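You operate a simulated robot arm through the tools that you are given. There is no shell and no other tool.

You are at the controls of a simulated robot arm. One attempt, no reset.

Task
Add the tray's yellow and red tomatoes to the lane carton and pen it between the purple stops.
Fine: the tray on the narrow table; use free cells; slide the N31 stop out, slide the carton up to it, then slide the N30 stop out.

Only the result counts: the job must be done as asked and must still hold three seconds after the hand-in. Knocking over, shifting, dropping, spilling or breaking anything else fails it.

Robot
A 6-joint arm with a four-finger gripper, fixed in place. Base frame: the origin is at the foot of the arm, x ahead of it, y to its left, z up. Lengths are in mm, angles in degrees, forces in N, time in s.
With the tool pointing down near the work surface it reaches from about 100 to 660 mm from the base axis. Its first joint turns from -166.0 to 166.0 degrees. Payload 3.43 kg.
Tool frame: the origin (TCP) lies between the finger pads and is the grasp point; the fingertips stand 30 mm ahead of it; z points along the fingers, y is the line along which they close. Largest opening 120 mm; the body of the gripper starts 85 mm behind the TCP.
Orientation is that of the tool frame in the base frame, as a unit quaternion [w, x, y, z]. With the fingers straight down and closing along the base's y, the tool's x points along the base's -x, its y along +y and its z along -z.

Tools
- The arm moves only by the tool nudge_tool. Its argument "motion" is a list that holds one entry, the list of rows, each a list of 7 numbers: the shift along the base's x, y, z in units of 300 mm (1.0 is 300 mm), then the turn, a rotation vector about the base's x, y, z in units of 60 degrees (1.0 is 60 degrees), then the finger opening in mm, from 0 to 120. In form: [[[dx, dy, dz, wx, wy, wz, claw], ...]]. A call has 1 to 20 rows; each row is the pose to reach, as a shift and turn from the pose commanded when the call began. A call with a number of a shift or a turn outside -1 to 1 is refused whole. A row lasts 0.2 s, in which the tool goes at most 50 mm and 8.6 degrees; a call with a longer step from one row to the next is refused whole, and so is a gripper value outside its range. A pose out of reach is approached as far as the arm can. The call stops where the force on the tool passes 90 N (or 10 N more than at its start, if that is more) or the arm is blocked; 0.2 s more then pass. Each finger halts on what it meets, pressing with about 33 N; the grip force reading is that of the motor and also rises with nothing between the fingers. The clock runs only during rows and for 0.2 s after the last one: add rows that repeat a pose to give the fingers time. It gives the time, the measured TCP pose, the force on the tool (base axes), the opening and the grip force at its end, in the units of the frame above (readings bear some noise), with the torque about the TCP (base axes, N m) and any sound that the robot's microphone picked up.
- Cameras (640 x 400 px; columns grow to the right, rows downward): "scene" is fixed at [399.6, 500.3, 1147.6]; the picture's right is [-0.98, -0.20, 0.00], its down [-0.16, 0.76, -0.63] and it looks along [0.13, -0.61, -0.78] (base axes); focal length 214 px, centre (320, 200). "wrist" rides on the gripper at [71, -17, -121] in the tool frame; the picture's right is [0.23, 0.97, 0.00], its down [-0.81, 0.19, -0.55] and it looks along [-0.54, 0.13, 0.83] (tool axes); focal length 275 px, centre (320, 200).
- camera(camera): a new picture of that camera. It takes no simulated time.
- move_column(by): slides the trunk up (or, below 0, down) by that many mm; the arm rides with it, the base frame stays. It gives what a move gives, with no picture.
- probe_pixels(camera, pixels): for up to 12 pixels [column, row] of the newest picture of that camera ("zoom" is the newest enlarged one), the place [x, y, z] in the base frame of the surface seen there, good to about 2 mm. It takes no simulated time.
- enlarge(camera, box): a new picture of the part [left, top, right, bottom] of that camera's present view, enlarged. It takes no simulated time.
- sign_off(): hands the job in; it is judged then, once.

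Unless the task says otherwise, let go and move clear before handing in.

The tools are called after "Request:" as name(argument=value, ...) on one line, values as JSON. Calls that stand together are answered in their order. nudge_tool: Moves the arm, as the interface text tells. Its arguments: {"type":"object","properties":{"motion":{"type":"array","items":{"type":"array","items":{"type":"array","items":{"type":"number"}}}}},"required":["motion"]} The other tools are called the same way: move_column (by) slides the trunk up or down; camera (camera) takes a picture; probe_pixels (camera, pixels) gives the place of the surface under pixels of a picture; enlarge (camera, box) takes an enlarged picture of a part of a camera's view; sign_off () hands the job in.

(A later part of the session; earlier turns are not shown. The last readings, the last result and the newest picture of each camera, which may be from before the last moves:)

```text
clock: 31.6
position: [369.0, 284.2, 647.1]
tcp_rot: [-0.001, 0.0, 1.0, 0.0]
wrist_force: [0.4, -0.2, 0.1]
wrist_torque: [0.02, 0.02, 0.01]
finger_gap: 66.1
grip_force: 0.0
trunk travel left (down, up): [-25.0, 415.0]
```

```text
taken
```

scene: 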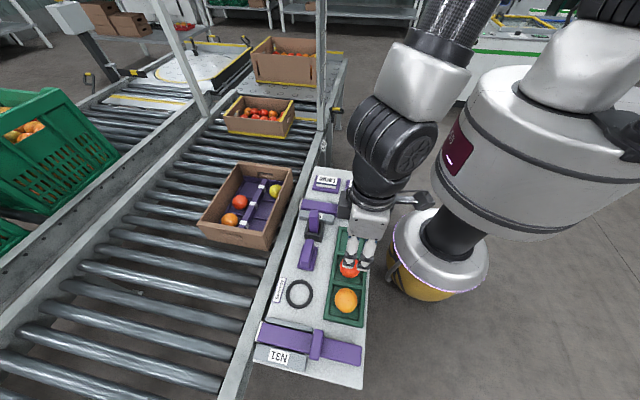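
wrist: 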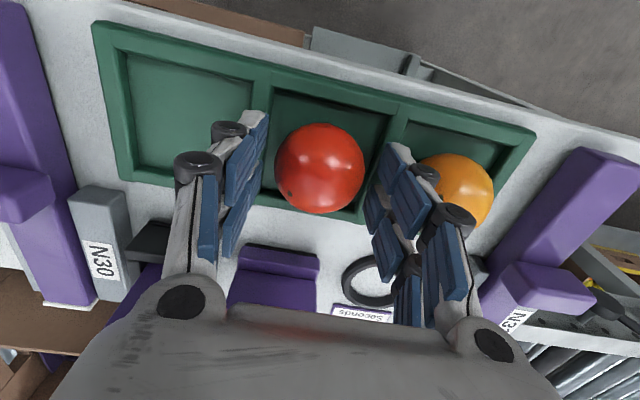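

Red is centred between the fingers at wrist (320,168), z≈647. Closing gently now.

Request:
nudge_tool(motion=[[[0, 0, 0, 0, 0, 0, 56], [0, 0, 0, 0, 0, 0, 50], [0, 0, 0, 0, 0, 0, 47], [0, 0, 0, 0, 0, 0, 45], [0, 0, 0, 0, 0, 0, 45]]])

```text
clock: 32.8
position: [369.5, 285.0, 647.8]
tcp_rot: [-0.001, 0.0, 1.0, 0.0]
wrist_force: [0.7, -0.9, 0.4]
wrist_torque: [-0.01, 0.0, -0.02]
finger_gap: 49.0
grip_force: 16.0
trunk travel left (down, up): [-25.0, 415.0]
```

Red is held (gap 49.0, 16 N). I'll lift, carry it over to the middle near cell (about y=111), tilting the tool outward 14° so the arm stays well inside its reach.

Request:
nudge_tool(motion=[[[0, 0, 0.06, 0, 0, 0, 45], [0, 0, 0.16, 0, 0, 0, 45], [0, 0, 0.28, 0, 0, 0, 45], [0, 0, 0.371, 0, 0, 0, 45], [0.04, -0.025, 0.371, 0, -0.01, 0, 45], [0.13, -0.079, 0.371, 0, -0.03, 0, 45], [0.24, -0.146, 0.371, 0, -0.06, 0, 45], [0.36, -0.22, 0.371, 0, -0.09, 0, 45], [0.48, -0.293, 0.371, 0, -0.12, 0, 45], [0.6, -0.366, 0.371, 0, -0.15, 0, 45], [0.71, -0.433, 0.371, 0, -0.18, 0, 45], [0.81, -0.494, 0.371, 0, -0.2, 0, 45], [0.9, -0.549, 0.371, 0, -0.22, 0, 45], [0.952, -0.581, 0.371, 0, -0.2333, 0, 45], [0.952, -0.581, 0.371, 0, -0.2333, 0, 45]]])

Request:
camera(camera="wrist")

Request:
camera(camera="scene")

```text
clock: 36.0
position: [654.4, 111.0, 758.7]
tcp_rot: [0.121, -0.001, 0.993, 0.001]
wrist_force: [-0.6, 0.9, -0.6]
wrist_torque: [0.02, 0.02, 0.01]
finger_gap: 48.9
grip_force: 15.9
trunk travel left (down, up): [-25.0, 415.0]
```

```text
taken
```

wrist: 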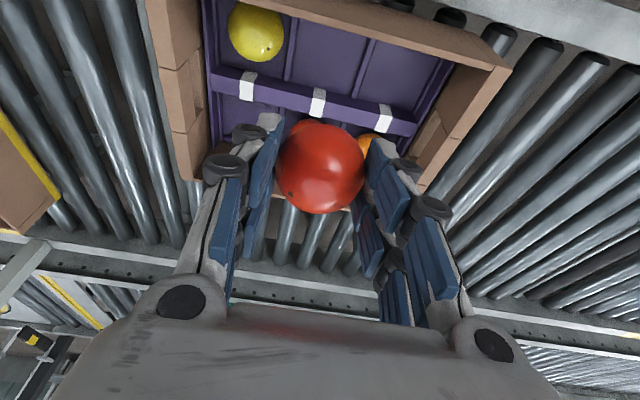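

```text
taken
```

scene: 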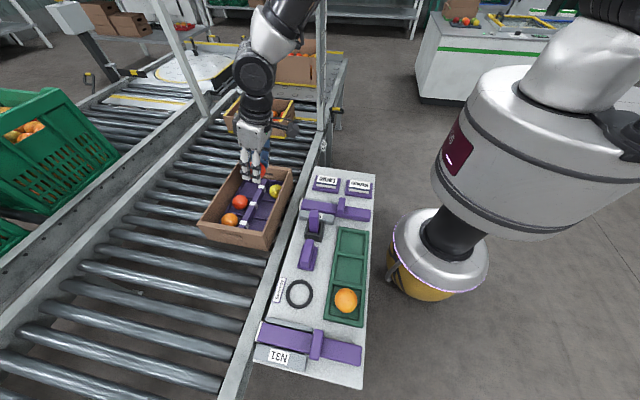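

Red hangs over the carton and yellow sits in its cell at wrist (256,32). I'll probe to confirm the carton and yellow haven't shifted.

Request:
probe_pixels(camera="wrist", pixels=[[256, 32], [290, 60], [325, 55], [365, 60], [400, 75], [365, 20], [320, 15], [205, 60], [440, 90], [500, 70], [320, 95], [245, 85]])

```text
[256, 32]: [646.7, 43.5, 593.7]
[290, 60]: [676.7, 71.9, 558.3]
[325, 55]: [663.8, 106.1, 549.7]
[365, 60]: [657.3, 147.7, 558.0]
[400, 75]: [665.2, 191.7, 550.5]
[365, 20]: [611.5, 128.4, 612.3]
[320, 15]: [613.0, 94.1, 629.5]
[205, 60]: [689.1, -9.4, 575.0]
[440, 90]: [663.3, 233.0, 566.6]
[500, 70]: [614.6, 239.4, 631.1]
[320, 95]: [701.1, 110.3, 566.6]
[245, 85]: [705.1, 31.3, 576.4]
```

Carton and yellow are unmoved; cell 2 is y 73–145. I'll lower red to z≈594 at y≈113.

Request:
nudge_tool(motion=[[[0, 0.0067, -0.1, 0, 0, 0, 45], [0, 0.0067, -0.22, 0, 0, 0, 45], [0, 0.0067, -0.34, 0, 0, 0, 45], [0, 0.0067, -0.44, 0, 0, 0, 45], [0, 0.0067, -0.5, 0, 0, 0, 45], [0, 0.0067, -0.535, 0, 0, 0, 45], [0, 0.0067, -0.552, 0, 0, 0, 45], [0, 0.0067, -0.552, 0, 0, 0, 45]]])

Request:
camera(camera="wrist")

```text
clock: 37.8
position: [653.7, 112.1, 592.6]
tcp_rot: [0.12, 0.0, 0.993, 0.0]
wrist_force: [1.0, -1.2, 0.8]
wrist_torque: [0.02, -0.01, -0.01]
finger_gap: 48.8
grip_force: 16.2
trunk travel left (down, up): [-25.0, 415.0]
```

```text
taken
```

wrist: 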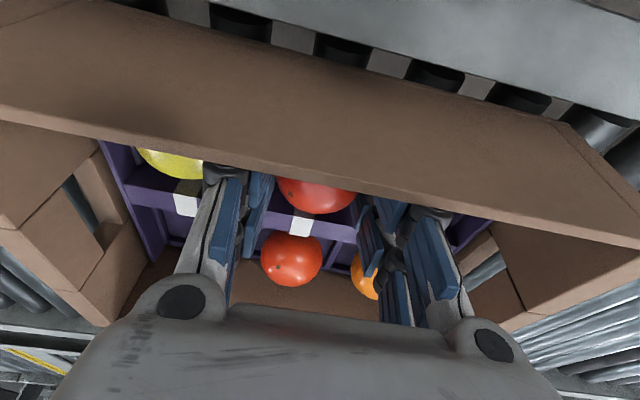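

Red is at the cell floor height (z≈592.6 measured), with the arm well within reach. I'll lower 1 mm, open to 57 and hold, then rise straight up.

Request:
nudge_tool(motion=[[[0, 0, -0.0033, 0, 0, 0, 45], [0, 0, -0.0033, 0, 0, 0, 48], [0, 0, -0.0033, 0, 0, 0, 52], [0, 0, -0.0033, 0, 0, 0, 57], [0, 0, -0.0033, 0, 0, 0, 57], [0, 0, -0.0033, 0, 0, 0, 57]]])

Request:
camera(camera="wrist")

```text
clock: 39.2
position: [654.8, 111.1, 592.8]
tcp_rot: [0.121, 0.0, 0.993, 0.0]
wrist_force: [-0.2, 0.2, -0.5]
wrist_torque: [0.03, -0.01, 0.02]
finger_gap: 56.9
grip_force: 0.1
trunk travel left (down, up): [-25.0, 415.0]
```

```text
taken
```

wrist: 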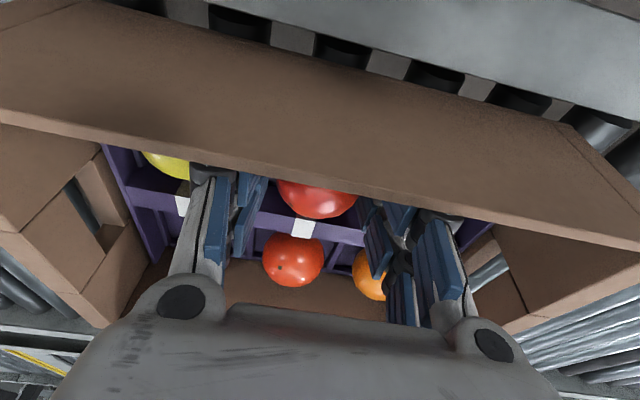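

Red is released. I'll rise straight up to z≈760 and check that both tomatoes sit in their cells.

Request:
nudge_tool(motion=[[[0, 0, 0.04, 0, 0, 0, 57], [0, 0, 0.12, 0, 0, 0, 57], [0, 0, 0.25, 0, 0, 0, 57], [0, 0, 0.39, 0, 0, 0, 57], [0, 0, 0.53, 0, 0, 0, 57], [0, 0, 0.56, 0, 0, 0, 40], [0, 0, 0.56, 0, 0, 0, 20], [0, 0, 0.56, 0, 0, 0, 20]]])

Request:
camera(camera="wrist")

Request:
camera(camera="scene")

```text
clock: 41.0
position: [653.3, 111.1, 760.2]
tcp_rot: [0.12, 0.0, 0.993, 0.0]
wrist_force: [0.3, 0.1, -0.3]
wrist_torque: [-0.01, -0.02, 0.0]
finger_gap: 20.1
grip_force: 0.1
trunk travel left (down, up): [-25.0, 415.0]
```

```text
taken
```

wrist: 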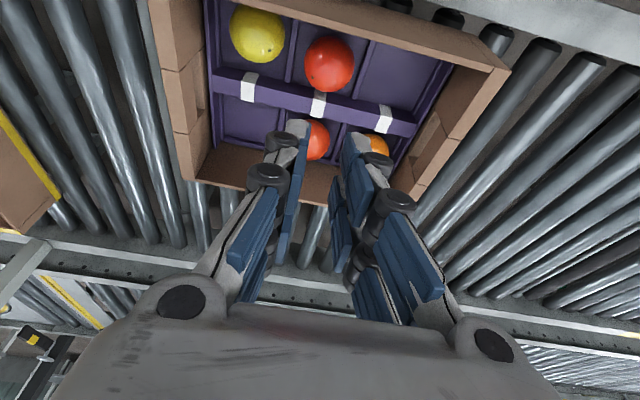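

```text
taken
```

scene: 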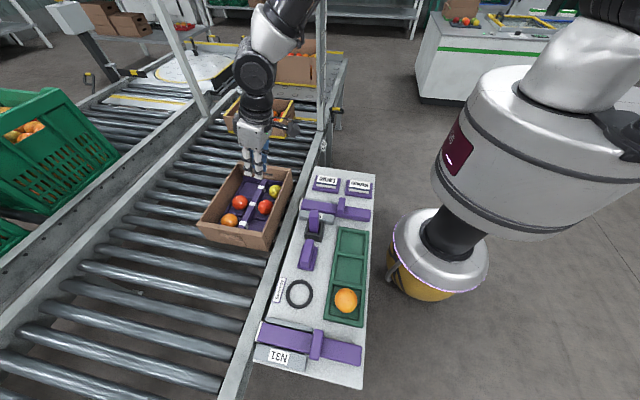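

Yellow (257,35) and red (329,63) sit in the two near cells; orange remains in the tray. Next is the N31 stop: I'll travel at z≈760 with closed fingers toward the back end of the N31 bar.

Request:
nudge_tool(motion=[[[-0.05, 0.047, 0, 0, 0, 0, 10], [-0.15, 0.142, 0, 0, 0, 0, 0], [-0.26, 0.246, 0, 0, 0, 0, 0], [-0.37, 0.35, 0, 0, 0, 0, 0], [-0.48, 0.454, 0, 0, 0, 0, 0], [-0.59, 0.558, 0, 0, 0, 0, 0], [-0.7, 0.662, 0, 0, 0, 0, 0], [-0.79, 0.747, 0, 0, 0, 0, 0], [-0.843, 0.797, 0, 0, 0, 0, 0]]])

Request:
nudge_tool(motion=[[[-0.06, 0.06, 0, 0, 0, 0, 0], [-0.16, 0.15, 0, 0, 0, 0, 0], [-0.26, 0.25, 0, 0, 0, 0, 0], [-0.34, 0.33, 0, 0, 0, 0, 0], [-0.393, 0.367, 0, 0, 0, 0, 0], [-0.393, 0.367, 0, 0, 0, 0, 0]]])

Request:
camera(camera="wrist")

Request:
camera(camera="scene")

```text
clock: 43.0
position: [401.3, 352.5, 760.3]
tcp_rot: [0.121, 0.0, 0.993, 0.0]
wrist_force: [-0.7, 0.3, 0.5]
wrist_torque: [0.0, 0.01, 0.03]
finger_gap: 0.0
grip_force: 33.2
trunk travel left (down, up): [-25.0, 415.0]
```

```text
clock: 44.4
position: [282.6, 462.1, 759.9]
tcp_rot: [0.121, 0.001, 0.993, -0.001]
wrist_force: [0.2, 0.6, 0.1]
wrist_torque: [0.02, -0.02, 0.0]
finger_gap: 0.0
grip_force: 32.9
trunk travel left (down, up): [-25.0, 415.0]
```

```text
taken
```

wrist: 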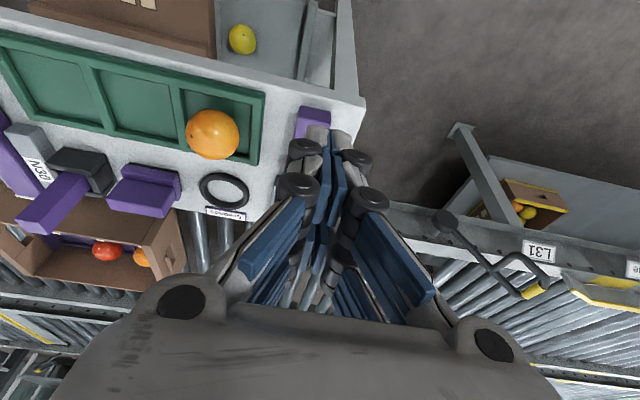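

```text
taken
```

scene: 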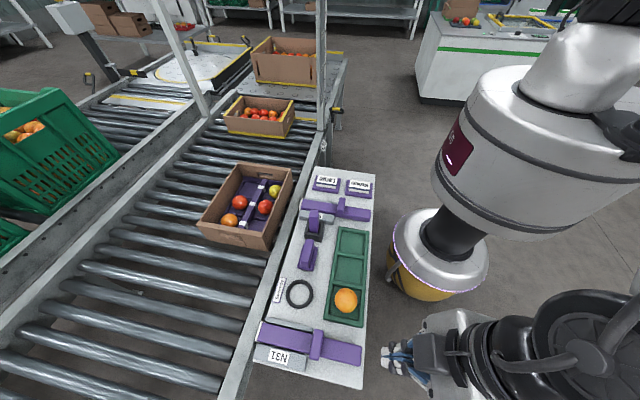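

The fingers are now behind the N31 bar's end, and something below/behind the table edge is visible at wrist (242,40) and (320,40). I'll probe those and the bar end before descending.

Request:
probe_pixels(camera="wrist", pixels=[[242, 40], [270, 25], [320, 40], [343, 30], [120, 40], [312, 112], [325, 112], [300, 130], [355, 100], [240, 70], [312, 125], [340, 95]])

Request:
enlarge(camera="wrist", box=[200, 0, 440, 150])

```text
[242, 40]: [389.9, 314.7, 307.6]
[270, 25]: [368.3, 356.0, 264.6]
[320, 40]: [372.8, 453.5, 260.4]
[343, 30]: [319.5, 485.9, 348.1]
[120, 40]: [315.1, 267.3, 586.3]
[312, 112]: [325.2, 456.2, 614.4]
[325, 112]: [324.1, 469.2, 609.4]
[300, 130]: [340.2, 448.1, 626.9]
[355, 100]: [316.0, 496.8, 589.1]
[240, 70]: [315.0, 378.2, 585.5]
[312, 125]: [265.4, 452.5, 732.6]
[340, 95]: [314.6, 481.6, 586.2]
```

```text
2.67 times, centred on (320, 75) of wrist
```

zoom: 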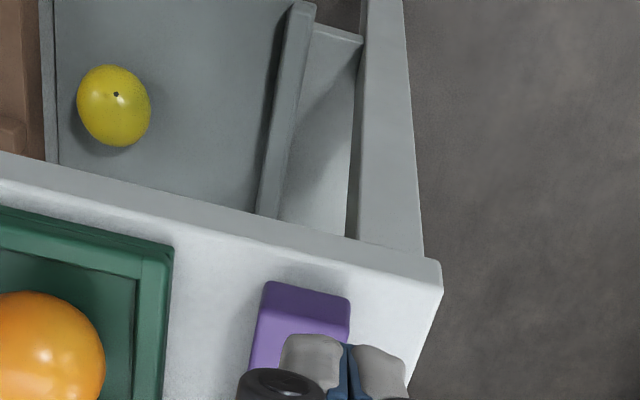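

The under-table shelf is at z≈260–350, far below. The bar end face is at x≈325, y 444–476; I'll descend behind it to TCP z≈639 (tips ≈7 mm above the table).

Request:
nudge_tool(motion=[[[0.02, -0.007, -0.12, 0, 0, 0, 0], [0.04, -0.007, -0.24, 0, 0, 0, 0], [0.04, -0.007, -0.34, 0, 0, 0, 0], [0.04, -0.007, -0.39, 0, 0, 0, 0], [0.04, -0.007, -0.4033, 0, 0, 0, 0], [0.04, -0.007, -0.4033, 0, 0, 0, 0]]])

Request:
camera(camera="wrist")

Request:
enlarge(camera="scene", box=[240, 290, 440, 400])

```text
clock: 45.8
position: [295.5, 460.3, 638.9]
tcp_rot: [0.122, -0.001, 0.993, 0.001]
wrist_force: [-0.1, 0.1, -0.9]
wrist_torque: [-0.01, 0.0, -0.02]
finger_gap: 0.0
grip_force: 33.5
trunk travel left (down, up): [-25.0, 415.0]
```

```text
taken
```

wrist: 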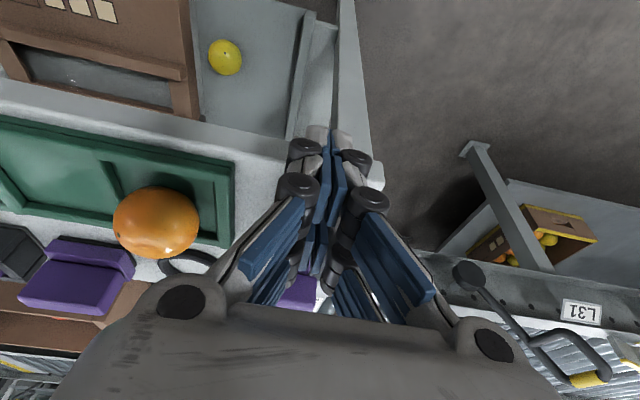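

```text
3.20 times, centred on (340, 345) of scene
```

zoom: 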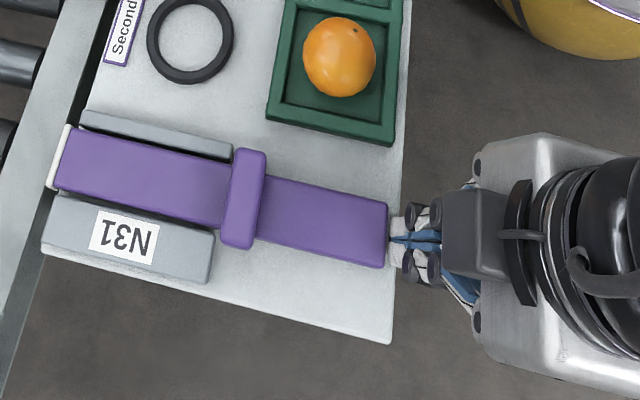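

The fingertips are directly behind the bar end (scene zoom (395,235)). I'll push +x slowly, about 110 mm, watching the force.

Request:
nudge_tool(motion=[[[0.02, 0, 0, 0, 0, 0, 0], [0.04, 0, 0, 0, 0, 0, 0], [0.06, 0, 0, 0, 0, 0, 0], [0.085, 0, 0, 0, 0, 0, 0], [0.11, 0, 0, 0, 0, 0, 0], [0.135, 0, 0, 0, 0, 0, 0], [0.16, 0, 0, 0, 0, 0, 0], [0.185, 0, 0, 0, 0, 0, 0], [0.21, 0, 0, 0, 0, 0, 0], [0.235, 0, 0, 0, 0, 0, 0], [0.26, 0, 0, 0, 0, 0, 0], [0.285, 0, 0, 0, 0, 0, 0], [0.31, 0, 0, 0, 0, 0, 0], [0.335, 0, 0, 0, 0, 0, 0], [0.36, 0, 0, 0, 0, 0, 0], [0.385, 0, 0, 0, 0, 0, 0]]])

Request:
enlarge(camera="scene", box=[200, 270, 440, 400])

```text
clock: 49.2
position: [411.1, 458.6, 639.5]
tcp_rot: [0.121, 0.001, 0.993, 0.0]
wrist_force: [-0.7, -1.2, -0.2]
wrist_torque: [-0.03, 0.03, 0.01]
finger_gap: 0.1
grip_force: 33.3
trunk travel left (down, up): [-25.0, 415.0]
```

```text
2.67 times, centred on (320, 335) of scene
```

zoom: 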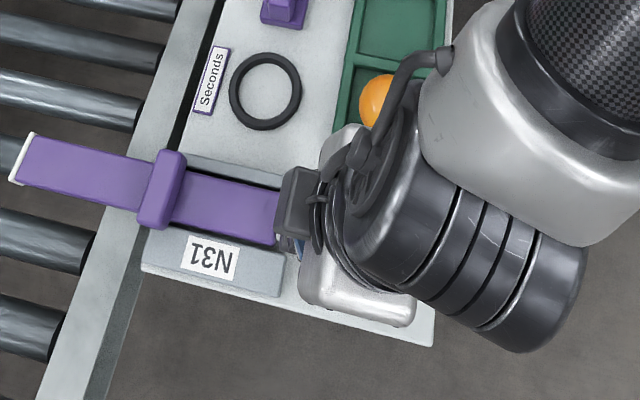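

The bar moved freely: its white tip is now at zoom (22,160) over the lane. I'll probe the tip and lug positions.

Request:
probe_pixels(camera="zoom", pixels=[[40, 150], [20, 160], [165, 175], [180, 160], [265, 210], [250, 170], [150, 230], [100, 170], [235, 190]])

```text
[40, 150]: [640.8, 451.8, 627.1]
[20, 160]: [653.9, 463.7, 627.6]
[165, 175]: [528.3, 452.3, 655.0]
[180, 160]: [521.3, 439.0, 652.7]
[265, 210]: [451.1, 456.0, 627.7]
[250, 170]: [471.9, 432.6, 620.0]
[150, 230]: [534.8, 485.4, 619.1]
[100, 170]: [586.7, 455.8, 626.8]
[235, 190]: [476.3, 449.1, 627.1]
```

Tip is now at x≈655, lug at x≈528, no resistance so far. I'll keep pushing in small steps, up to 50 mm more, looking for the end of travel.

Request:
nudge_tool(motion=[[[0.015, 0, 0, 0, 0, 0, 0], [0.03, 0, 0, 0, 0, 0, 0], [0.045, 0, 0, 0, 0, 0, 0], [0.06, 0, 0, 0, 0, 0, 0], [0.075, 0, 0, 0, 0, 0, 0], [0.09, 0, 0, 0, 0, 0, 0], [0.105, 0, 0, 0, 0, 0, 0], [0.12, 0, 0, 0, 0, 0, 0], [0.135, 0, 0, 0, 0, 0, 0], [0.15, 0, 0, 0, 0, 0, 0], [0.165, 0, 0, 0, 0, 0, 0]]])

Request:
enlarge(camera="scene", box=[180, 260, 420, 400])

```text
clock: 51.6
position: [461.5, 460.3, 638.5]
tcp_rot: [0.121, 0.001, 0.993, 0.0]
wrist_force: [-0.9, -0.7, -0.7]
wrist_torque: [0.01, 0.04, -0.02]
finger_gap: 6.2
grip_force: 33.3
trunk travel left (down, up): [-25.0, 415.0]
```

```text
2.67 times, centred on (300, 330) of scene
```

zoom: 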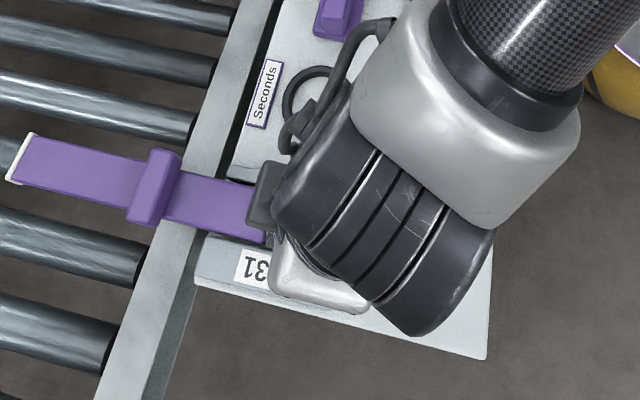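

The finger gap now reads 6.2 mm, so something is wedging them slightly; I'll probe how far the bar moved and look closer.

Request:
probe_pixels(camera="zoom", pixels=[[35, 150], [15, 165], [150, 175], [160, 160], [250, 215], [220, 200], [100, 175], [235, 185]])

Request:
camera(camera="wrist")

```text
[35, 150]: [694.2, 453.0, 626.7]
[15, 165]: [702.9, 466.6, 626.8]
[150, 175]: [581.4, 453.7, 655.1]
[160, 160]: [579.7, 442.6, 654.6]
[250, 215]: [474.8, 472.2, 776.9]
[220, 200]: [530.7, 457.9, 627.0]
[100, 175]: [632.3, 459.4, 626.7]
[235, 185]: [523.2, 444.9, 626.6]
```

```text
taken
```

wrist: 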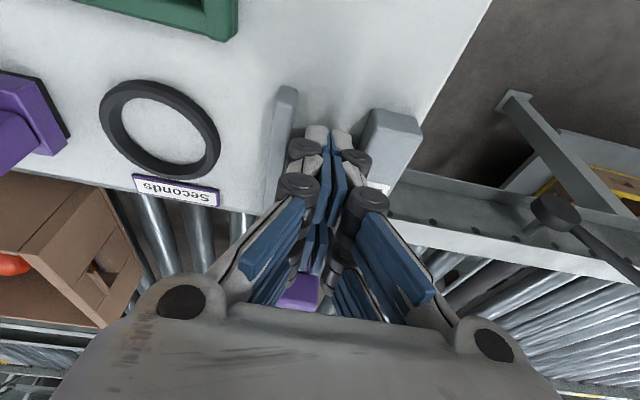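

The bar tip is at x≈704 and still level at z≈627, so it's on a captive slide. I'll push a little further in 3 mm steps to find the end of its travel.

Request:
nudge_tool(motion=[[[0.01, 0, 0, 0, 0, 0, 0], [0.02, 0, 0, 0, 0, 0, 0], [0.03, 0, 0, 0, 0, 0, 0], [0.04, 0, 0, 0, 0, 0, 0], [0.05, 0, 0, 0, 0, 0, 0]]])

Request:
enlarge(camera="scene", box=[180, 260, 420, 400])

Request:
probe_pixels(camera="zoom", pixels=[[35, 150], [15, 165], [150, 175], [20, 145], [8, 170]])

```text
clock: 52.8
position: [465.9, 460.1, 639.2]
tcp_rot: [0.117, -0.001, 0.993, -0.003]
wrist_force: [-67.2, -1.6, 20.4]
wrist_torque: [0.24, 0.77, -0.04]
finger_gap: 5.8
grip_force: 32.9
trunk travel left (down, up): [-25.0, 415.0]
```

```text
2.67 times, centred on (300, 330) of scene
```

zoom: 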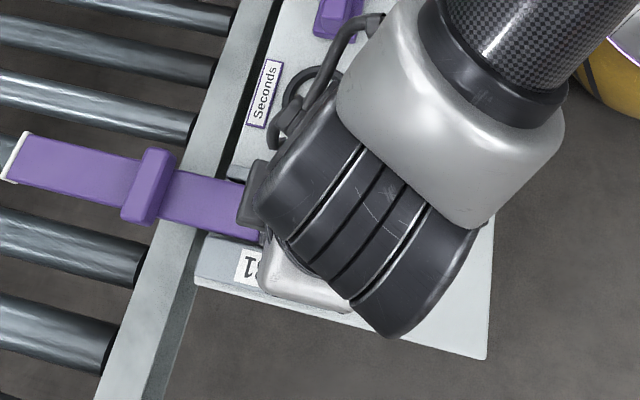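

```text
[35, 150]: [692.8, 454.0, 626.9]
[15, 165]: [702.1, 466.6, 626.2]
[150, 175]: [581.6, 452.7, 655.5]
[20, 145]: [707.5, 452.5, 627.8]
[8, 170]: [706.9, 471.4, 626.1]
```

The end of travel was found (−67 N at tip x≈708). Before backing off I'll look at what's between the fingers, since the gap reads 5.8 mm.

Request:
enlarge(camera="wrist", box=[240, 90, 440, 330])

```text
1.67 times, centred on (340, 210) of wrist
```

zoom: 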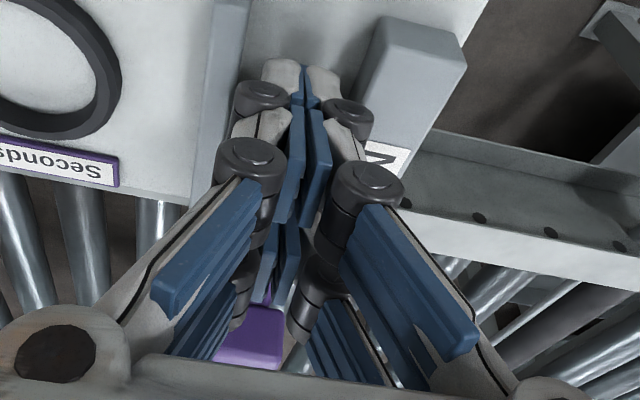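

Nothing is visibly pinched between the fingers. I'll open just to 8 mm, back off along −x, then rise and recheck the bar.

Request:
nudge_tool(motion=[[[-0.02, 0, 0, 0, 0, 0, 8], [-0.03, 0, 0, 0, 0, 0, 8], [-0.05, 0, 0, 0, 0, 0, 8], [-0.08, 0, 0, 0, 0, 0, 8], [-0.12, 0, 0, 0, 0, 0, 8], [-0.17, 0, 0, 0, 0, 0, 8], [-0.17, 0, 0.1, 0, 0, 0, 8], [-0.17, 0, 0.25, 0, 0, 0, 8], [-0.17, 0, 0.4, 0, 0, 0, 8], [-0.17, 0, 0.4, 0, 0, 0, 8]]])

Request:
camera(camera="scene")

Request:
camera(camera="wrist")

```text
clock: 55.0
position: [424.7, 458.6, 761.2]
tcp_rot: [0.121, -0.001, 0.993, 0.0]
wrist_force: [0.5, 1.1, 0.5]
wrist_torque: [0.03, 0.02, 0.0]
finger_gap: 8.0
grip_force: 0.0
trunk travel left (down, up): [-25.0, 415.0]
```

```text
taken
```

scene: 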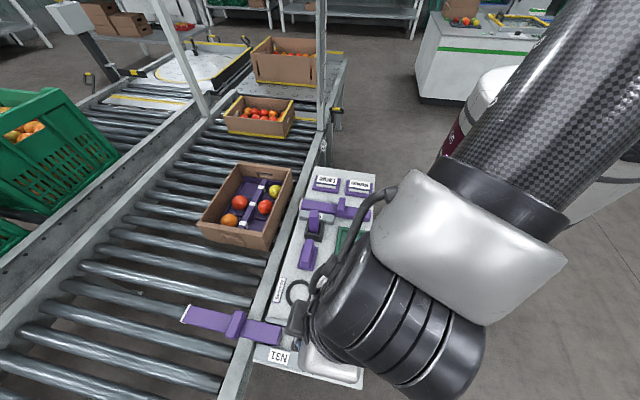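

```text
taken
```

wrist: 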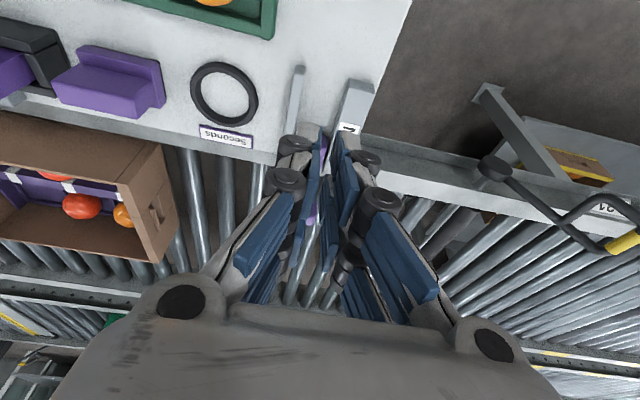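

N31 is fully out and stayed out. Next is the carton: I'll inspect its −y end wall (with the handle slot) to choose where to push.

Request:
enlarge(camera="scene", box=[225, 155, 305, 205])

Request:
probe_pixels(camera="zoom", pixels=[[230, 110], [320, 145], [240, 125], [300, 130], [180, 90], [400, 140], [280, 175], [200, 150], [420, 110], [480, 130], [130, 70], [280, 95]])

```text
8.00 times, centred on (265, 180) of scene
```

zoom: 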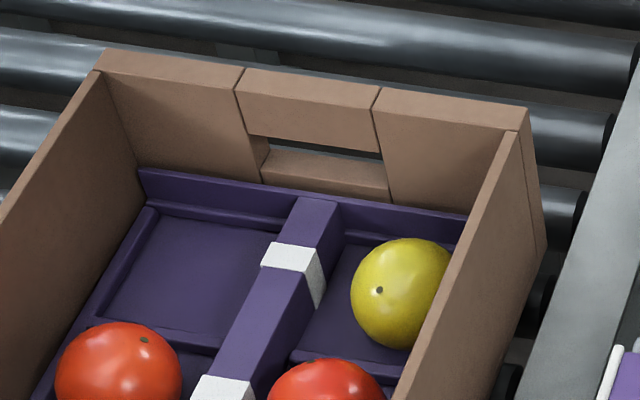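

```text
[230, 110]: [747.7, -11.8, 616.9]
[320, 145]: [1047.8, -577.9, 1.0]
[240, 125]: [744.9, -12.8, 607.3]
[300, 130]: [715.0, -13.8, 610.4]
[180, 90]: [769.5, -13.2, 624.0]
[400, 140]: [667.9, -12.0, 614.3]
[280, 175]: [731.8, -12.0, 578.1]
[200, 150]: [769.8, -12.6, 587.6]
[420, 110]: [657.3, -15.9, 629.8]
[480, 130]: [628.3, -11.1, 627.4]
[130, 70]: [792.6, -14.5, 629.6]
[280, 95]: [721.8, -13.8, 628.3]
```

The end wall spans y≈−22 to −12 with a slot at x 676–740, z 590–607. Before going to its −y side I'll check the neighbouring posts and upstream carton for clearance.

Request:
probe_pixels(camera="scene", pixels=[[322, 140], [322, 100], [321, 60], [320, 20], [255, 134], [290, 125], [240, 97], [290, 100], [205, 110], [175, 30], [325, 155], [262, 70]])

```text
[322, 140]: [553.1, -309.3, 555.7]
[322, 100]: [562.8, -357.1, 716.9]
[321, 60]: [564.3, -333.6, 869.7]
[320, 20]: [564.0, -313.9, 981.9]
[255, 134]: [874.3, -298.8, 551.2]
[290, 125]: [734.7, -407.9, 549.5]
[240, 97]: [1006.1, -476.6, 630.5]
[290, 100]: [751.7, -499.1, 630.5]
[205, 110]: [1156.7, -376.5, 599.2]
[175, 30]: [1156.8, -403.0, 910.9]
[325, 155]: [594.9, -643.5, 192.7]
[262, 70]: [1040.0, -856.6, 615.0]
```

The post is at y≈−320 and the upstream carton beyond y≈−300, so the area behind our carton is clear. I'll travel at z≈790 to (530,170) while removing the tilt.

Request:
nudge_tool(motion=[[[0.04, -0.11, 0.05, 0, 0.03, 0, 30], [0.09, -0.24, 0.096, 0, 0.07, 0, 40], [0.135, -0.37, 0.096, 0, 0.1, 0, 50], [0.18, -0.5, 0.096, 0, 0.13, 0, 50], [0.23, -0.63, 0.096, 0, 0.16, 0, 50], [0.275, -0.755, 0.096, 0, 0.19, 0, 50], [0.32, -0.88, 0.096, 0, 0.22, 0, 50], [0.351, -0.962, 0.096, 0, 0.2317, 0, 50], [0.351, -0.962, 0.096, 0, 0.2317, 0, 50]]])

Request:
nudge_tool(motion=[[[0.02, -0.09, 0, 0, 0, 0.1, 50], [0.05, -0.19, 0, 0, 0, 0.23, 50], [0.09, -0.29, 0, 0, 0, 0.36, 50], [0.13, -0.39, 0, 0, 0, 0.49, 50], [0.17, -0.49, 0, 0, 0, 0.62, 50], [0.21, -0.59, 0, 0, 0, 0.75, 50], [0.25, -0.69, 0, 0, 0, 0.88, 50], [0.28, -0.76, 0, 0, 0, 1.0, 50], [0.28, -0.767, 0, 0, 0, 1.0, 50]]])

Request:
camera(camera="scene")

```text
clock: 57.0
position: [531.0, 169.4, 787.0]
tcp_rot: [-0.001, 0.0, 1.0, 0.0]
wrist_force: [-0.5, 0.3, 0.1]
wrist_torque: [0.04, -0.01, 0.01]
finger_gap: 50.0
grip_force: 0.1
trunk travel left (down, up): [-25.0, 415.0]
```

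```text
clock: 59.0
position: [615.6, -59.6, 787.4]
tcp_rot: [-0.001, -0.501, 0.865, 0.0]
wrist_force: [0.4, -0.8, 0.7]
wrist_torque: [0.01, 0.01, -0.01]
finger_gap: 49.8
grip_force: 0.0
trunk travel left (down, up): [-25.0, 415.0]
```

```text
taken
```

scene: 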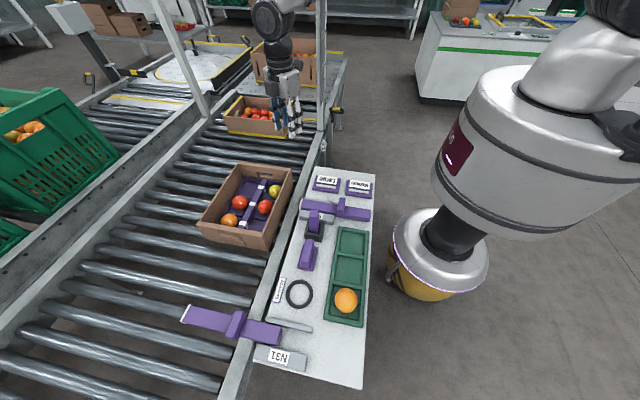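

The hand is at (616,−60,787), yawed 60°. I'll finish the yaw to 90° (fingers side by side along x), then tilt 20° outward and move to x≈690.

Request:
nudge_tool(motion=[[[0, 0, 0, 0, 0, 0.125, 50], [0, 0, 0, 0, 0, 0.25, 50], [0, 0, 0, 0, 0, 0.375, 50], [0, 0, 0, 0, 0, 0.5, 50], [0, 0, 0, 0, 0, 0.5, 50]]])

Request:
nudge_tool(motion=[[[0.06, 0, -0.02, 0, -0.08, 0, 50], [0.13, 0, -0.04, 0, -0.17, 0, 50], [0.2, 0, -0.06, 0, -0.26, 0, 50], [0.248, 0, -0.09, 0, -0.3333, 0, 50], [0.248, 0, -0.09, 0, -0.3333, 0, 50]]])

Request:
camera(camera="wrist")

Request:
camera(camera="scene")

```text
clock: 60.2
position: [615.1, -59.8, 787.3]
tcp_rot: [0.0, 0.708, -0.706, 0.0]
wrist_force: [-0.3, 0.2, 0.2]
wrist_torque: [0.01, -0.03, 0.01]
finger_gap: 50.0
grip_force: 0.0
trunk travel left (down, up): [-25.0, 415.0]
```

```text
clock: 61.4
position: [687.7, -59.8, 760.3]
tcp_rot: [-0.123, 0.697, -0.696, 0.123]
wrist_force: [-0.9, 0.2, -0.5]
wrist_torque: [-0.01, 0.01, -0.01]
finger_gap: 50.0
grip_force: 0.0
trunk travel left (down, up): [-25.0, 415.0]
```

```text
taken
```

wrist: 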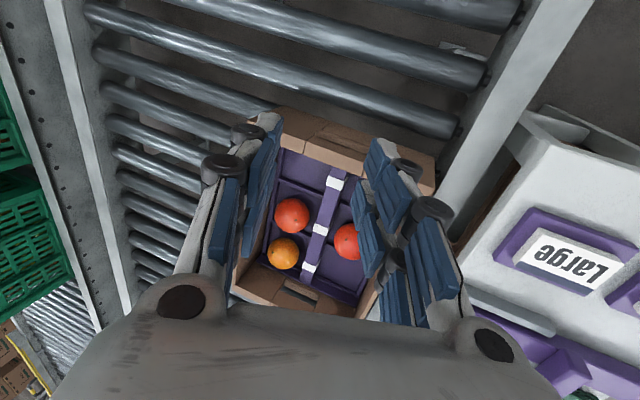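

```text
taken
```

scene: 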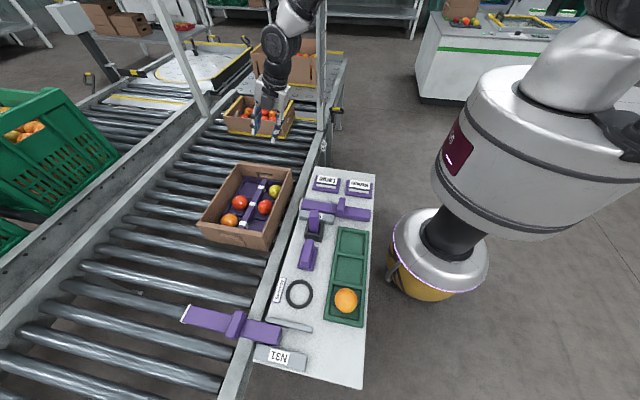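

The wrist view now shows the carton ahead with the fingers straddling its centre line. I'll probe its −y wall's outer edge for the contact position.

Request:
probe_pixels(camera="wrist", pixels=[[290, 122], [320, 132], [350, 140], [310, 112], [340, 125], [410, 150], [425, 170], [280, 110], [300, 150], [360, 160], [270, 130], [325, 118]])

Request:
enlarge(camera="wrist", box=[220, 80, 460, 320])

```text
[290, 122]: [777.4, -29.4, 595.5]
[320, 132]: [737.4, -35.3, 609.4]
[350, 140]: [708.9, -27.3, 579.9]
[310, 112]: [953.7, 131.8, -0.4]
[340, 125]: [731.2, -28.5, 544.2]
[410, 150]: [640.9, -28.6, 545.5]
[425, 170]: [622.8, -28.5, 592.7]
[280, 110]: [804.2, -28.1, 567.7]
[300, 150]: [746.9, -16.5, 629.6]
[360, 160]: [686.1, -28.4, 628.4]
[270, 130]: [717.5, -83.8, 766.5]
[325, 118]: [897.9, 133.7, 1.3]
```

```text
1.67 times, centred on (340, 200) of wrist
```

zoom: 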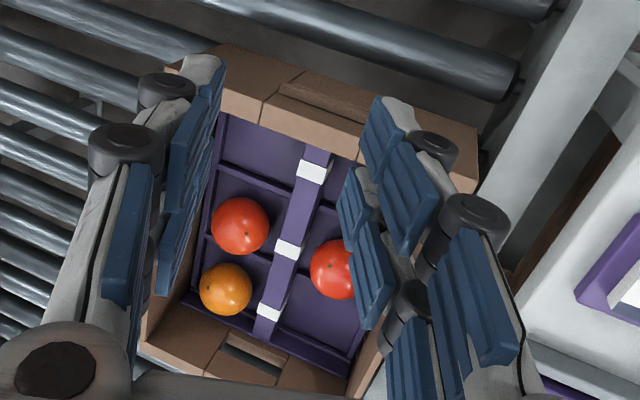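

The main outer face is y≈−28, but a handle lip protrudes to y≈−35 at the centre. I'll measure the lip so both fingers push evenly on it.

Request:
probe_pixels(camera="zoom", pixels=[[300, 80], [285, 95], [330, 98], [320, 108], [340, 118], [365, 110], [360, 125], [275, 90], [310, 95], [350, 105], [330, 130], [290, 110]])

Request:
enlarge(camera="wrist", box=[260, 90, 400, 180])

```text
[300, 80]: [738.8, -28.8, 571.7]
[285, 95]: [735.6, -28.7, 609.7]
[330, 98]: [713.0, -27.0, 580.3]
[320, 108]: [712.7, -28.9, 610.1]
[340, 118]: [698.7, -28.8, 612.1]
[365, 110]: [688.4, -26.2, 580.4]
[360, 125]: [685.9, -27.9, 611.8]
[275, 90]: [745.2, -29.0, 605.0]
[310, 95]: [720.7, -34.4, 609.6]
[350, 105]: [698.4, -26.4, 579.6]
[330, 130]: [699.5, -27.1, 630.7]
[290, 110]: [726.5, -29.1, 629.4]
```

```text
4.44 times, centred on (330, 135) of wrist
```

zoom: 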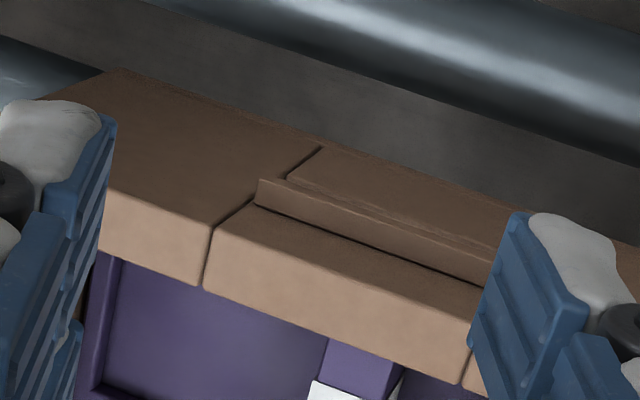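

The lip is a ledge at x≈680–738, y≈−35, top z≈609. I'll narrow the fingers to 20 mm so both bear on the lip around x≈708, and descend behind it at y≈−78 to TCP z≈622.

Request:
nudge_tool(motion=[[[0.02, -0.06, -0.1, 0, 0, 0, 36], [0.047, -0.06, -0.24, 0, 0, 0, 20], [0.047, -0.06, -0.36, 0, 0, 0, 20], [0.047, -0.06, -0.44, 0, 0, 0, 20], [0.047, -0.06, -0.461, 0, 0, 0, 20], [0.047, -0.06, -0.461, 0, 0, 0, 20]]])

Request:
camera(camera="wrist")

Request:
enlarge(camera="scene", box=[190, 110, 330, 255])

```text
clock: 62.8
position: [702.7, -76.8, 622.3]
tcp_rot: [0.123, -0.696, 0.697, -0.123]
wrist_force: [0.5, 0.7, -0.3]
wrist_torque: [0.02, 0.01, 0.01]
finger_gap: 20.1
grip_force: 0.0
trunk travel left (down, up): [-25.0, 415.0]
```

```text
taken
```

wrist: 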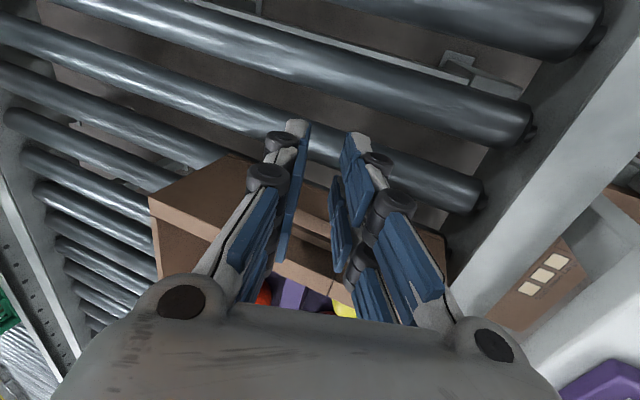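

```text
2.76 times, centred on (260, 182) of scene
```

zoom: 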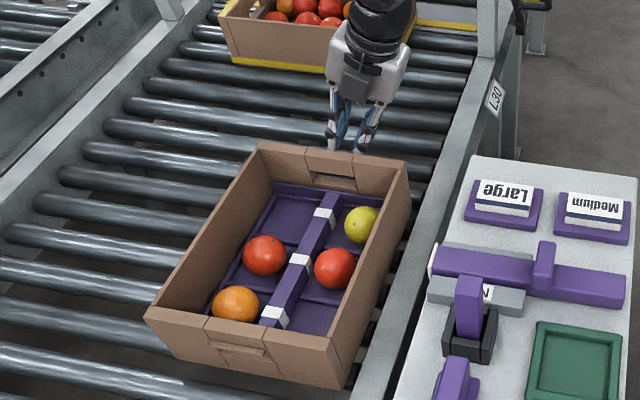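

The hand is behind the carton's end wall, fingers 20 mm apart, centred on the lip. I'll push +y slowly in 6 mm steps and check for yaw part-way.

Request:
nudge_tool(motion=[[[0, 0.02, 0, 0, 0, 0, 20], [0, 0.04, 0, 0, 0, 0, 20], [0, 0.06, 0, 0, 0, 0, 20], [0, 0.08, 0, 0, 0, 0, 20], [0, 0.1, 0, 0, 0, 0, 20], [0, 0.12, 0, 0, 0, 0, 20], [0, 0.14, 0, 0, 0, 0, 20], [0, 0.16, 0, 0, 0, 0, 20], [0, 0.18, 0, 0, 0, 0, 20], [0, 0.2, 0, 0, 0, 0, 20], [0, 0.22, 0, 0, 0, 0, 20], [0, 0.24, 0, 0, 0, 0, 20]]])

Request:
camera(camera="scene")

Request:
camera(camera="wrist")

```text
clock: 65.4
position: [701.8, -4.7, 622.9]
tcp_rot: [0.124, -0.696, 0.696, -0.123]
wrist_force: [-0.4, -0.4, 0.1]
wrist_torque: [0.01, -0.01, -0.01]
finger_gap: 20.2
grip_force: 0.0
trunk travel left (down, up): [-25.0, 415.0]
```

```text
taken
```

scene: 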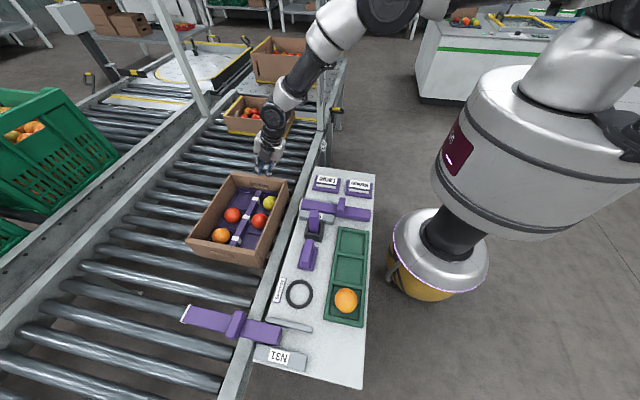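

```text
taken
```

wrist: 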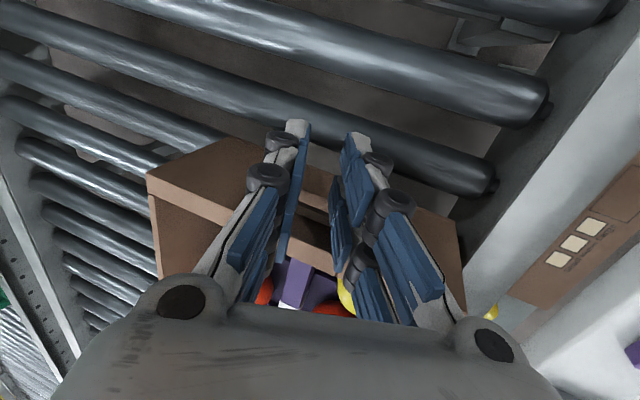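

The carton is moving with negligible force. I'll check its corners for yaw.

Request:
enlarge(camera="scene", box=[180, 165, 300, 275])

Request:
probe_pixels(camera="zoom", pixels=[[40, 270], [295, 325], [420, 90], [270, 45], [170, 300], [250, 318], [330, 270], [400, 120], [100, 200], [200, 110], [340, 190], [170, 285]])

```text
3.64 times, centred on (240, 220) of scene
```

zoom: 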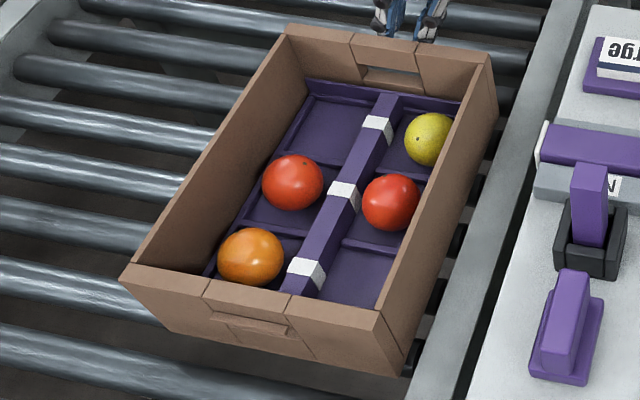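

```text
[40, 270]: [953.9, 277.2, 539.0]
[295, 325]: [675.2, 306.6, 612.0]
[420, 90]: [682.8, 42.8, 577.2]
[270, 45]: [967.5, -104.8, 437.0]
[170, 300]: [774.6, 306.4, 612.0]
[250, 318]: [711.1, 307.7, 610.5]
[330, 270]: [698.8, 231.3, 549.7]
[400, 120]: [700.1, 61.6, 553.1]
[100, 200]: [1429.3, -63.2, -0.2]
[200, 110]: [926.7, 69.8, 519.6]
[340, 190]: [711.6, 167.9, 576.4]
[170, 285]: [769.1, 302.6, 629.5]
```

No yaw (face points both y≈306), but the carton rolled slightly ahead of the fingers. I'll hold briefly to see whether it is still drifting.

Request:
nudge_tool(motion=[[[0, 0, 0, 0, 0, 0, 20], [0, 0, 0, 0, 0, 0, 20], [0, 0, 0, 0, 0, 0, 20]]])

Request:
enlarge(camera="scene", box=[180, 165, 300, 275])

Request:
probe_pixels(camera="zoom", pixels=[[295, 325], [170, 300], [250, 318], [350, 340], [310, 130], [430, 70], [320, 35], [470, 65], [340, 60], [400, 45]])

```text
clock: 66.2
position: [702.8, -4.6, 622.1]
tcp_rot: [-0.123, 0.697, -0.696, 0.123]
wrist_force: [0.0, 0.5, -0.4]
wrist_torque: [-0.01, 0.04, 0.01]
finger_gap: 20.1
grip_force: 0.1
trunk travel left (down, up): [-25.0, 415.0]
```

```text
3.64 times, centred on (240, 220) of scene
```

zoom: 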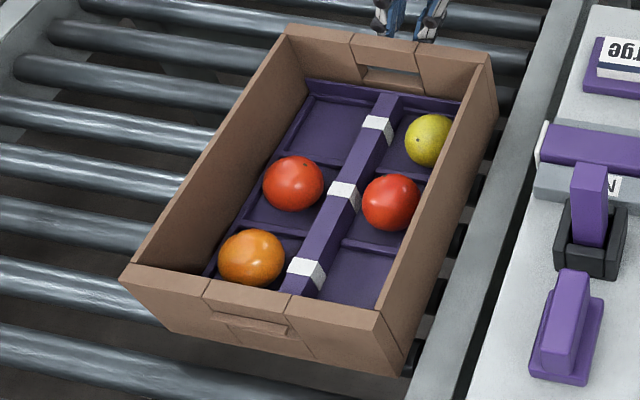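

```text
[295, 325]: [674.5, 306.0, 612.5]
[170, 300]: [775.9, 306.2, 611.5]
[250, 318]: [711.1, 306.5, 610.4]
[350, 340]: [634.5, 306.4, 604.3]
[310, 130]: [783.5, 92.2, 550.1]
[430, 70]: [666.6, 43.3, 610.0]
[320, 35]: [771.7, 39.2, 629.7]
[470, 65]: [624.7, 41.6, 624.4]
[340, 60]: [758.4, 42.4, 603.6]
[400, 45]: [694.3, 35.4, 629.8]
```

It's at rest and square, with the +y face at y≈306 and the lip tip ≈313, leaving ~131 mm to N31's face at y≈444. I'll continue pushing about 105 mm at 6 mm per row.

Request:
nudge_tool(motion=[[[0, 0.02, 0, 0, 0, 0, 20], [0, 0.035, 0, 0, 0, 0, 20], [0, 0.05, 0, 0, 0, 0, 20], [0, 0.065, 0, 0, 0, 0, 20], [0, 0.08, 0, 0, 0, 0, 20], [0, 0.095, 0, 0, 0, 0, 20], [0, 0.11, 0, 0, 0, 0, 20], [0, 0.13, 0, 0, 0, 0, 20], [0, 0.15, 0, 0, 0, 0, 20], [0, 0.17, 0, 0, 0, 0, 20], [0, 0.19, 0, 0, 0, 0, 20], [0, 0.21, 0, 0, 0, 0, 20], [0, 0.23, 0, 0, 0, 0, 20], [0, 0.25, 0, 0, 0, 0, 20], [0, 0.27, 0, 0, 0, 0, 20], [0, 0.285, 0, 0, 0, 0, 20], [0, 0.295, 0, 0, 0, 0, 20], [0, 0.3, 0, 0, 0, 0, 20]]])

Request:
camera(camera="scene")

Request:
enlarge(camera="scene", box=[160, 180, 320, 370])

```text
clock: 70.0
position: [703.3, 84.5, 622.5]
tcp_rot: [-0.123, 0.696, -0.696, 0.123]
wrist_force: [0.3, 0.3, 0.2]
wrist_torque: [-0.02, -0.02, -0.01]
finger_gap: 19.9
grip_force: 0.1
trunk travel left (down, up): [-25.0, 415.0]
```

```text
taken
```

scene: 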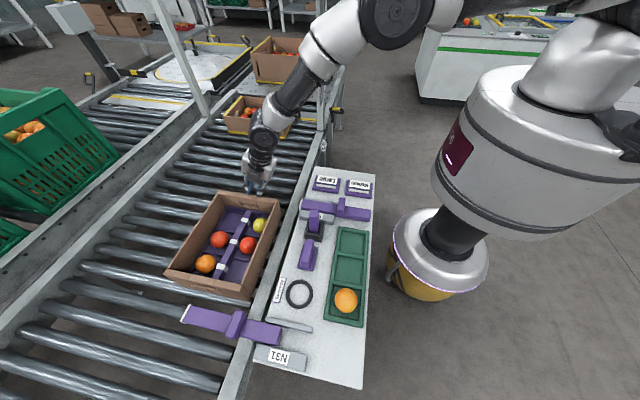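

```text
2.11 times, centred on (240, 275) of scene
```

zoom: 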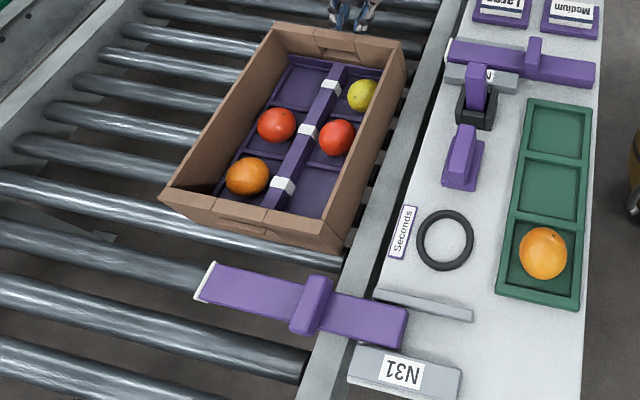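

Request:
probe_pixels(camera="zoom", pixels=[[190, 210], [300, 238], [250, 225], [330, 240], [170, 198], [340, 30], [400, 55], [390, 110], [345, 220], [290, 25], [240, 275], [350, 300]])

Request:
camera(camera="wrist")

```text
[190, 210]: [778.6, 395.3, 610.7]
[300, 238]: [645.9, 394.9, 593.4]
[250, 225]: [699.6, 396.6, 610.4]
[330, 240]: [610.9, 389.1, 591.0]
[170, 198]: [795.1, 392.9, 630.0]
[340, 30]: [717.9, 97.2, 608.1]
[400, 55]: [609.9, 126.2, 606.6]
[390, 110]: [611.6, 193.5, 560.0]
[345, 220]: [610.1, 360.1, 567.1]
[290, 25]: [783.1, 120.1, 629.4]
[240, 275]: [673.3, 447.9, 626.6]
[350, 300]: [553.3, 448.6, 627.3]
```

```text
taken
```

wrist: 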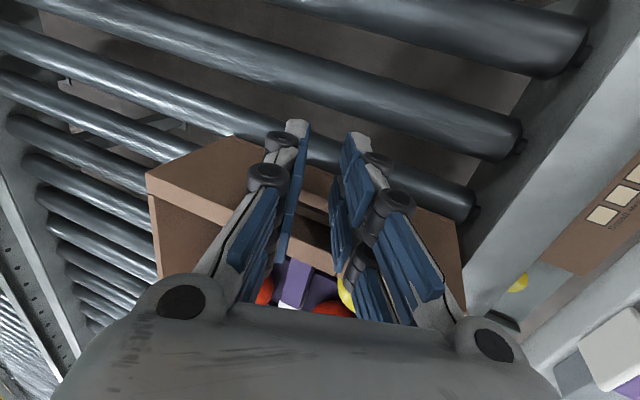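

Still square (face y≈395 at both x=646 and x=779) and it moves rigidly with the tool. About 42 mm remains, so I'll push 36 mm at 3 mm per row.

Request:
nudge_tool(motion=[[[0, 0.01, 0, 0, 0, 0, 20], [0, 0.02, 0, 0, 0, 0, 20], [0, 0.03, 0, 0, 0, 0, 20], [0, 0.04, 0, 0, 0, 0, 20], [0, 0.05, 0, 0, 0, 0, 20], [0, 0.06, 0, 0, 0, 0, 20], [0, 0.07, 0, 0, 0, 0, 20], [0, 0.08, 0, 0, 0, 0, 20], [0, 0.09, 0, 0, 0, 0, 20], [0, 0.1, 0, 0, 0, 0, 20], [0, 0.11, 0, 0, 0, 0, 20], [0, 0.12, 0, 0, 0, 0, 20]]])

Request:
enlarge(camera="scene", box=[160, 250, 300, 360])

Request:
probe_pixels(camera="zoom", pixels=[[100, 180], [200, 190], [300, 200], [60, 140], [120, 160], [250, 190], [150, 245], [250, 260], [120, 215], [200, 225]])

```text
clock: 72.6
position: [703.3, 120.8, 622.1]
tcp_rot: [0.124, -0.696, 0.697, -0.123]
wrist_force: [0.3, 0.4, 0.0]
wrist_torque: [0.01, -0.02, -0.04]
finger_gap: 20.0
grip_force: 0.0
trunk travel left (down, up): [-25.0, 415.0]
```

```text
3.64 times, centred on (230, 305) of scene
```

zoom: 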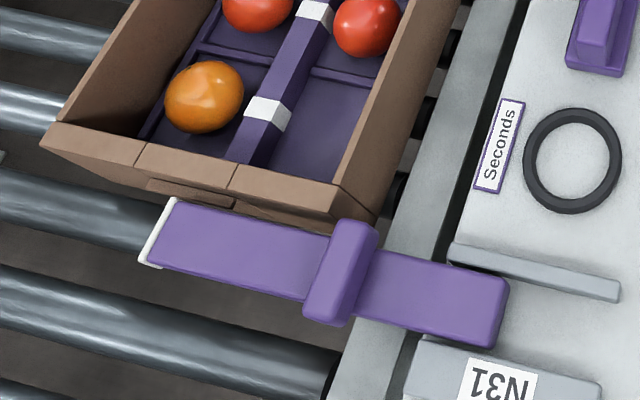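

```text
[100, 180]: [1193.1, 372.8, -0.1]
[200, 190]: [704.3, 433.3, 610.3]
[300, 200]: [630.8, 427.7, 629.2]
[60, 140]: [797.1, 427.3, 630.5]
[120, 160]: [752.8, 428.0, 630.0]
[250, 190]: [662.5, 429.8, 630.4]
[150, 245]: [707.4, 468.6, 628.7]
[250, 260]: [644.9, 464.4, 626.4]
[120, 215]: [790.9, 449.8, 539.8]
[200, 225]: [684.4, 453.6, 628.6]
```

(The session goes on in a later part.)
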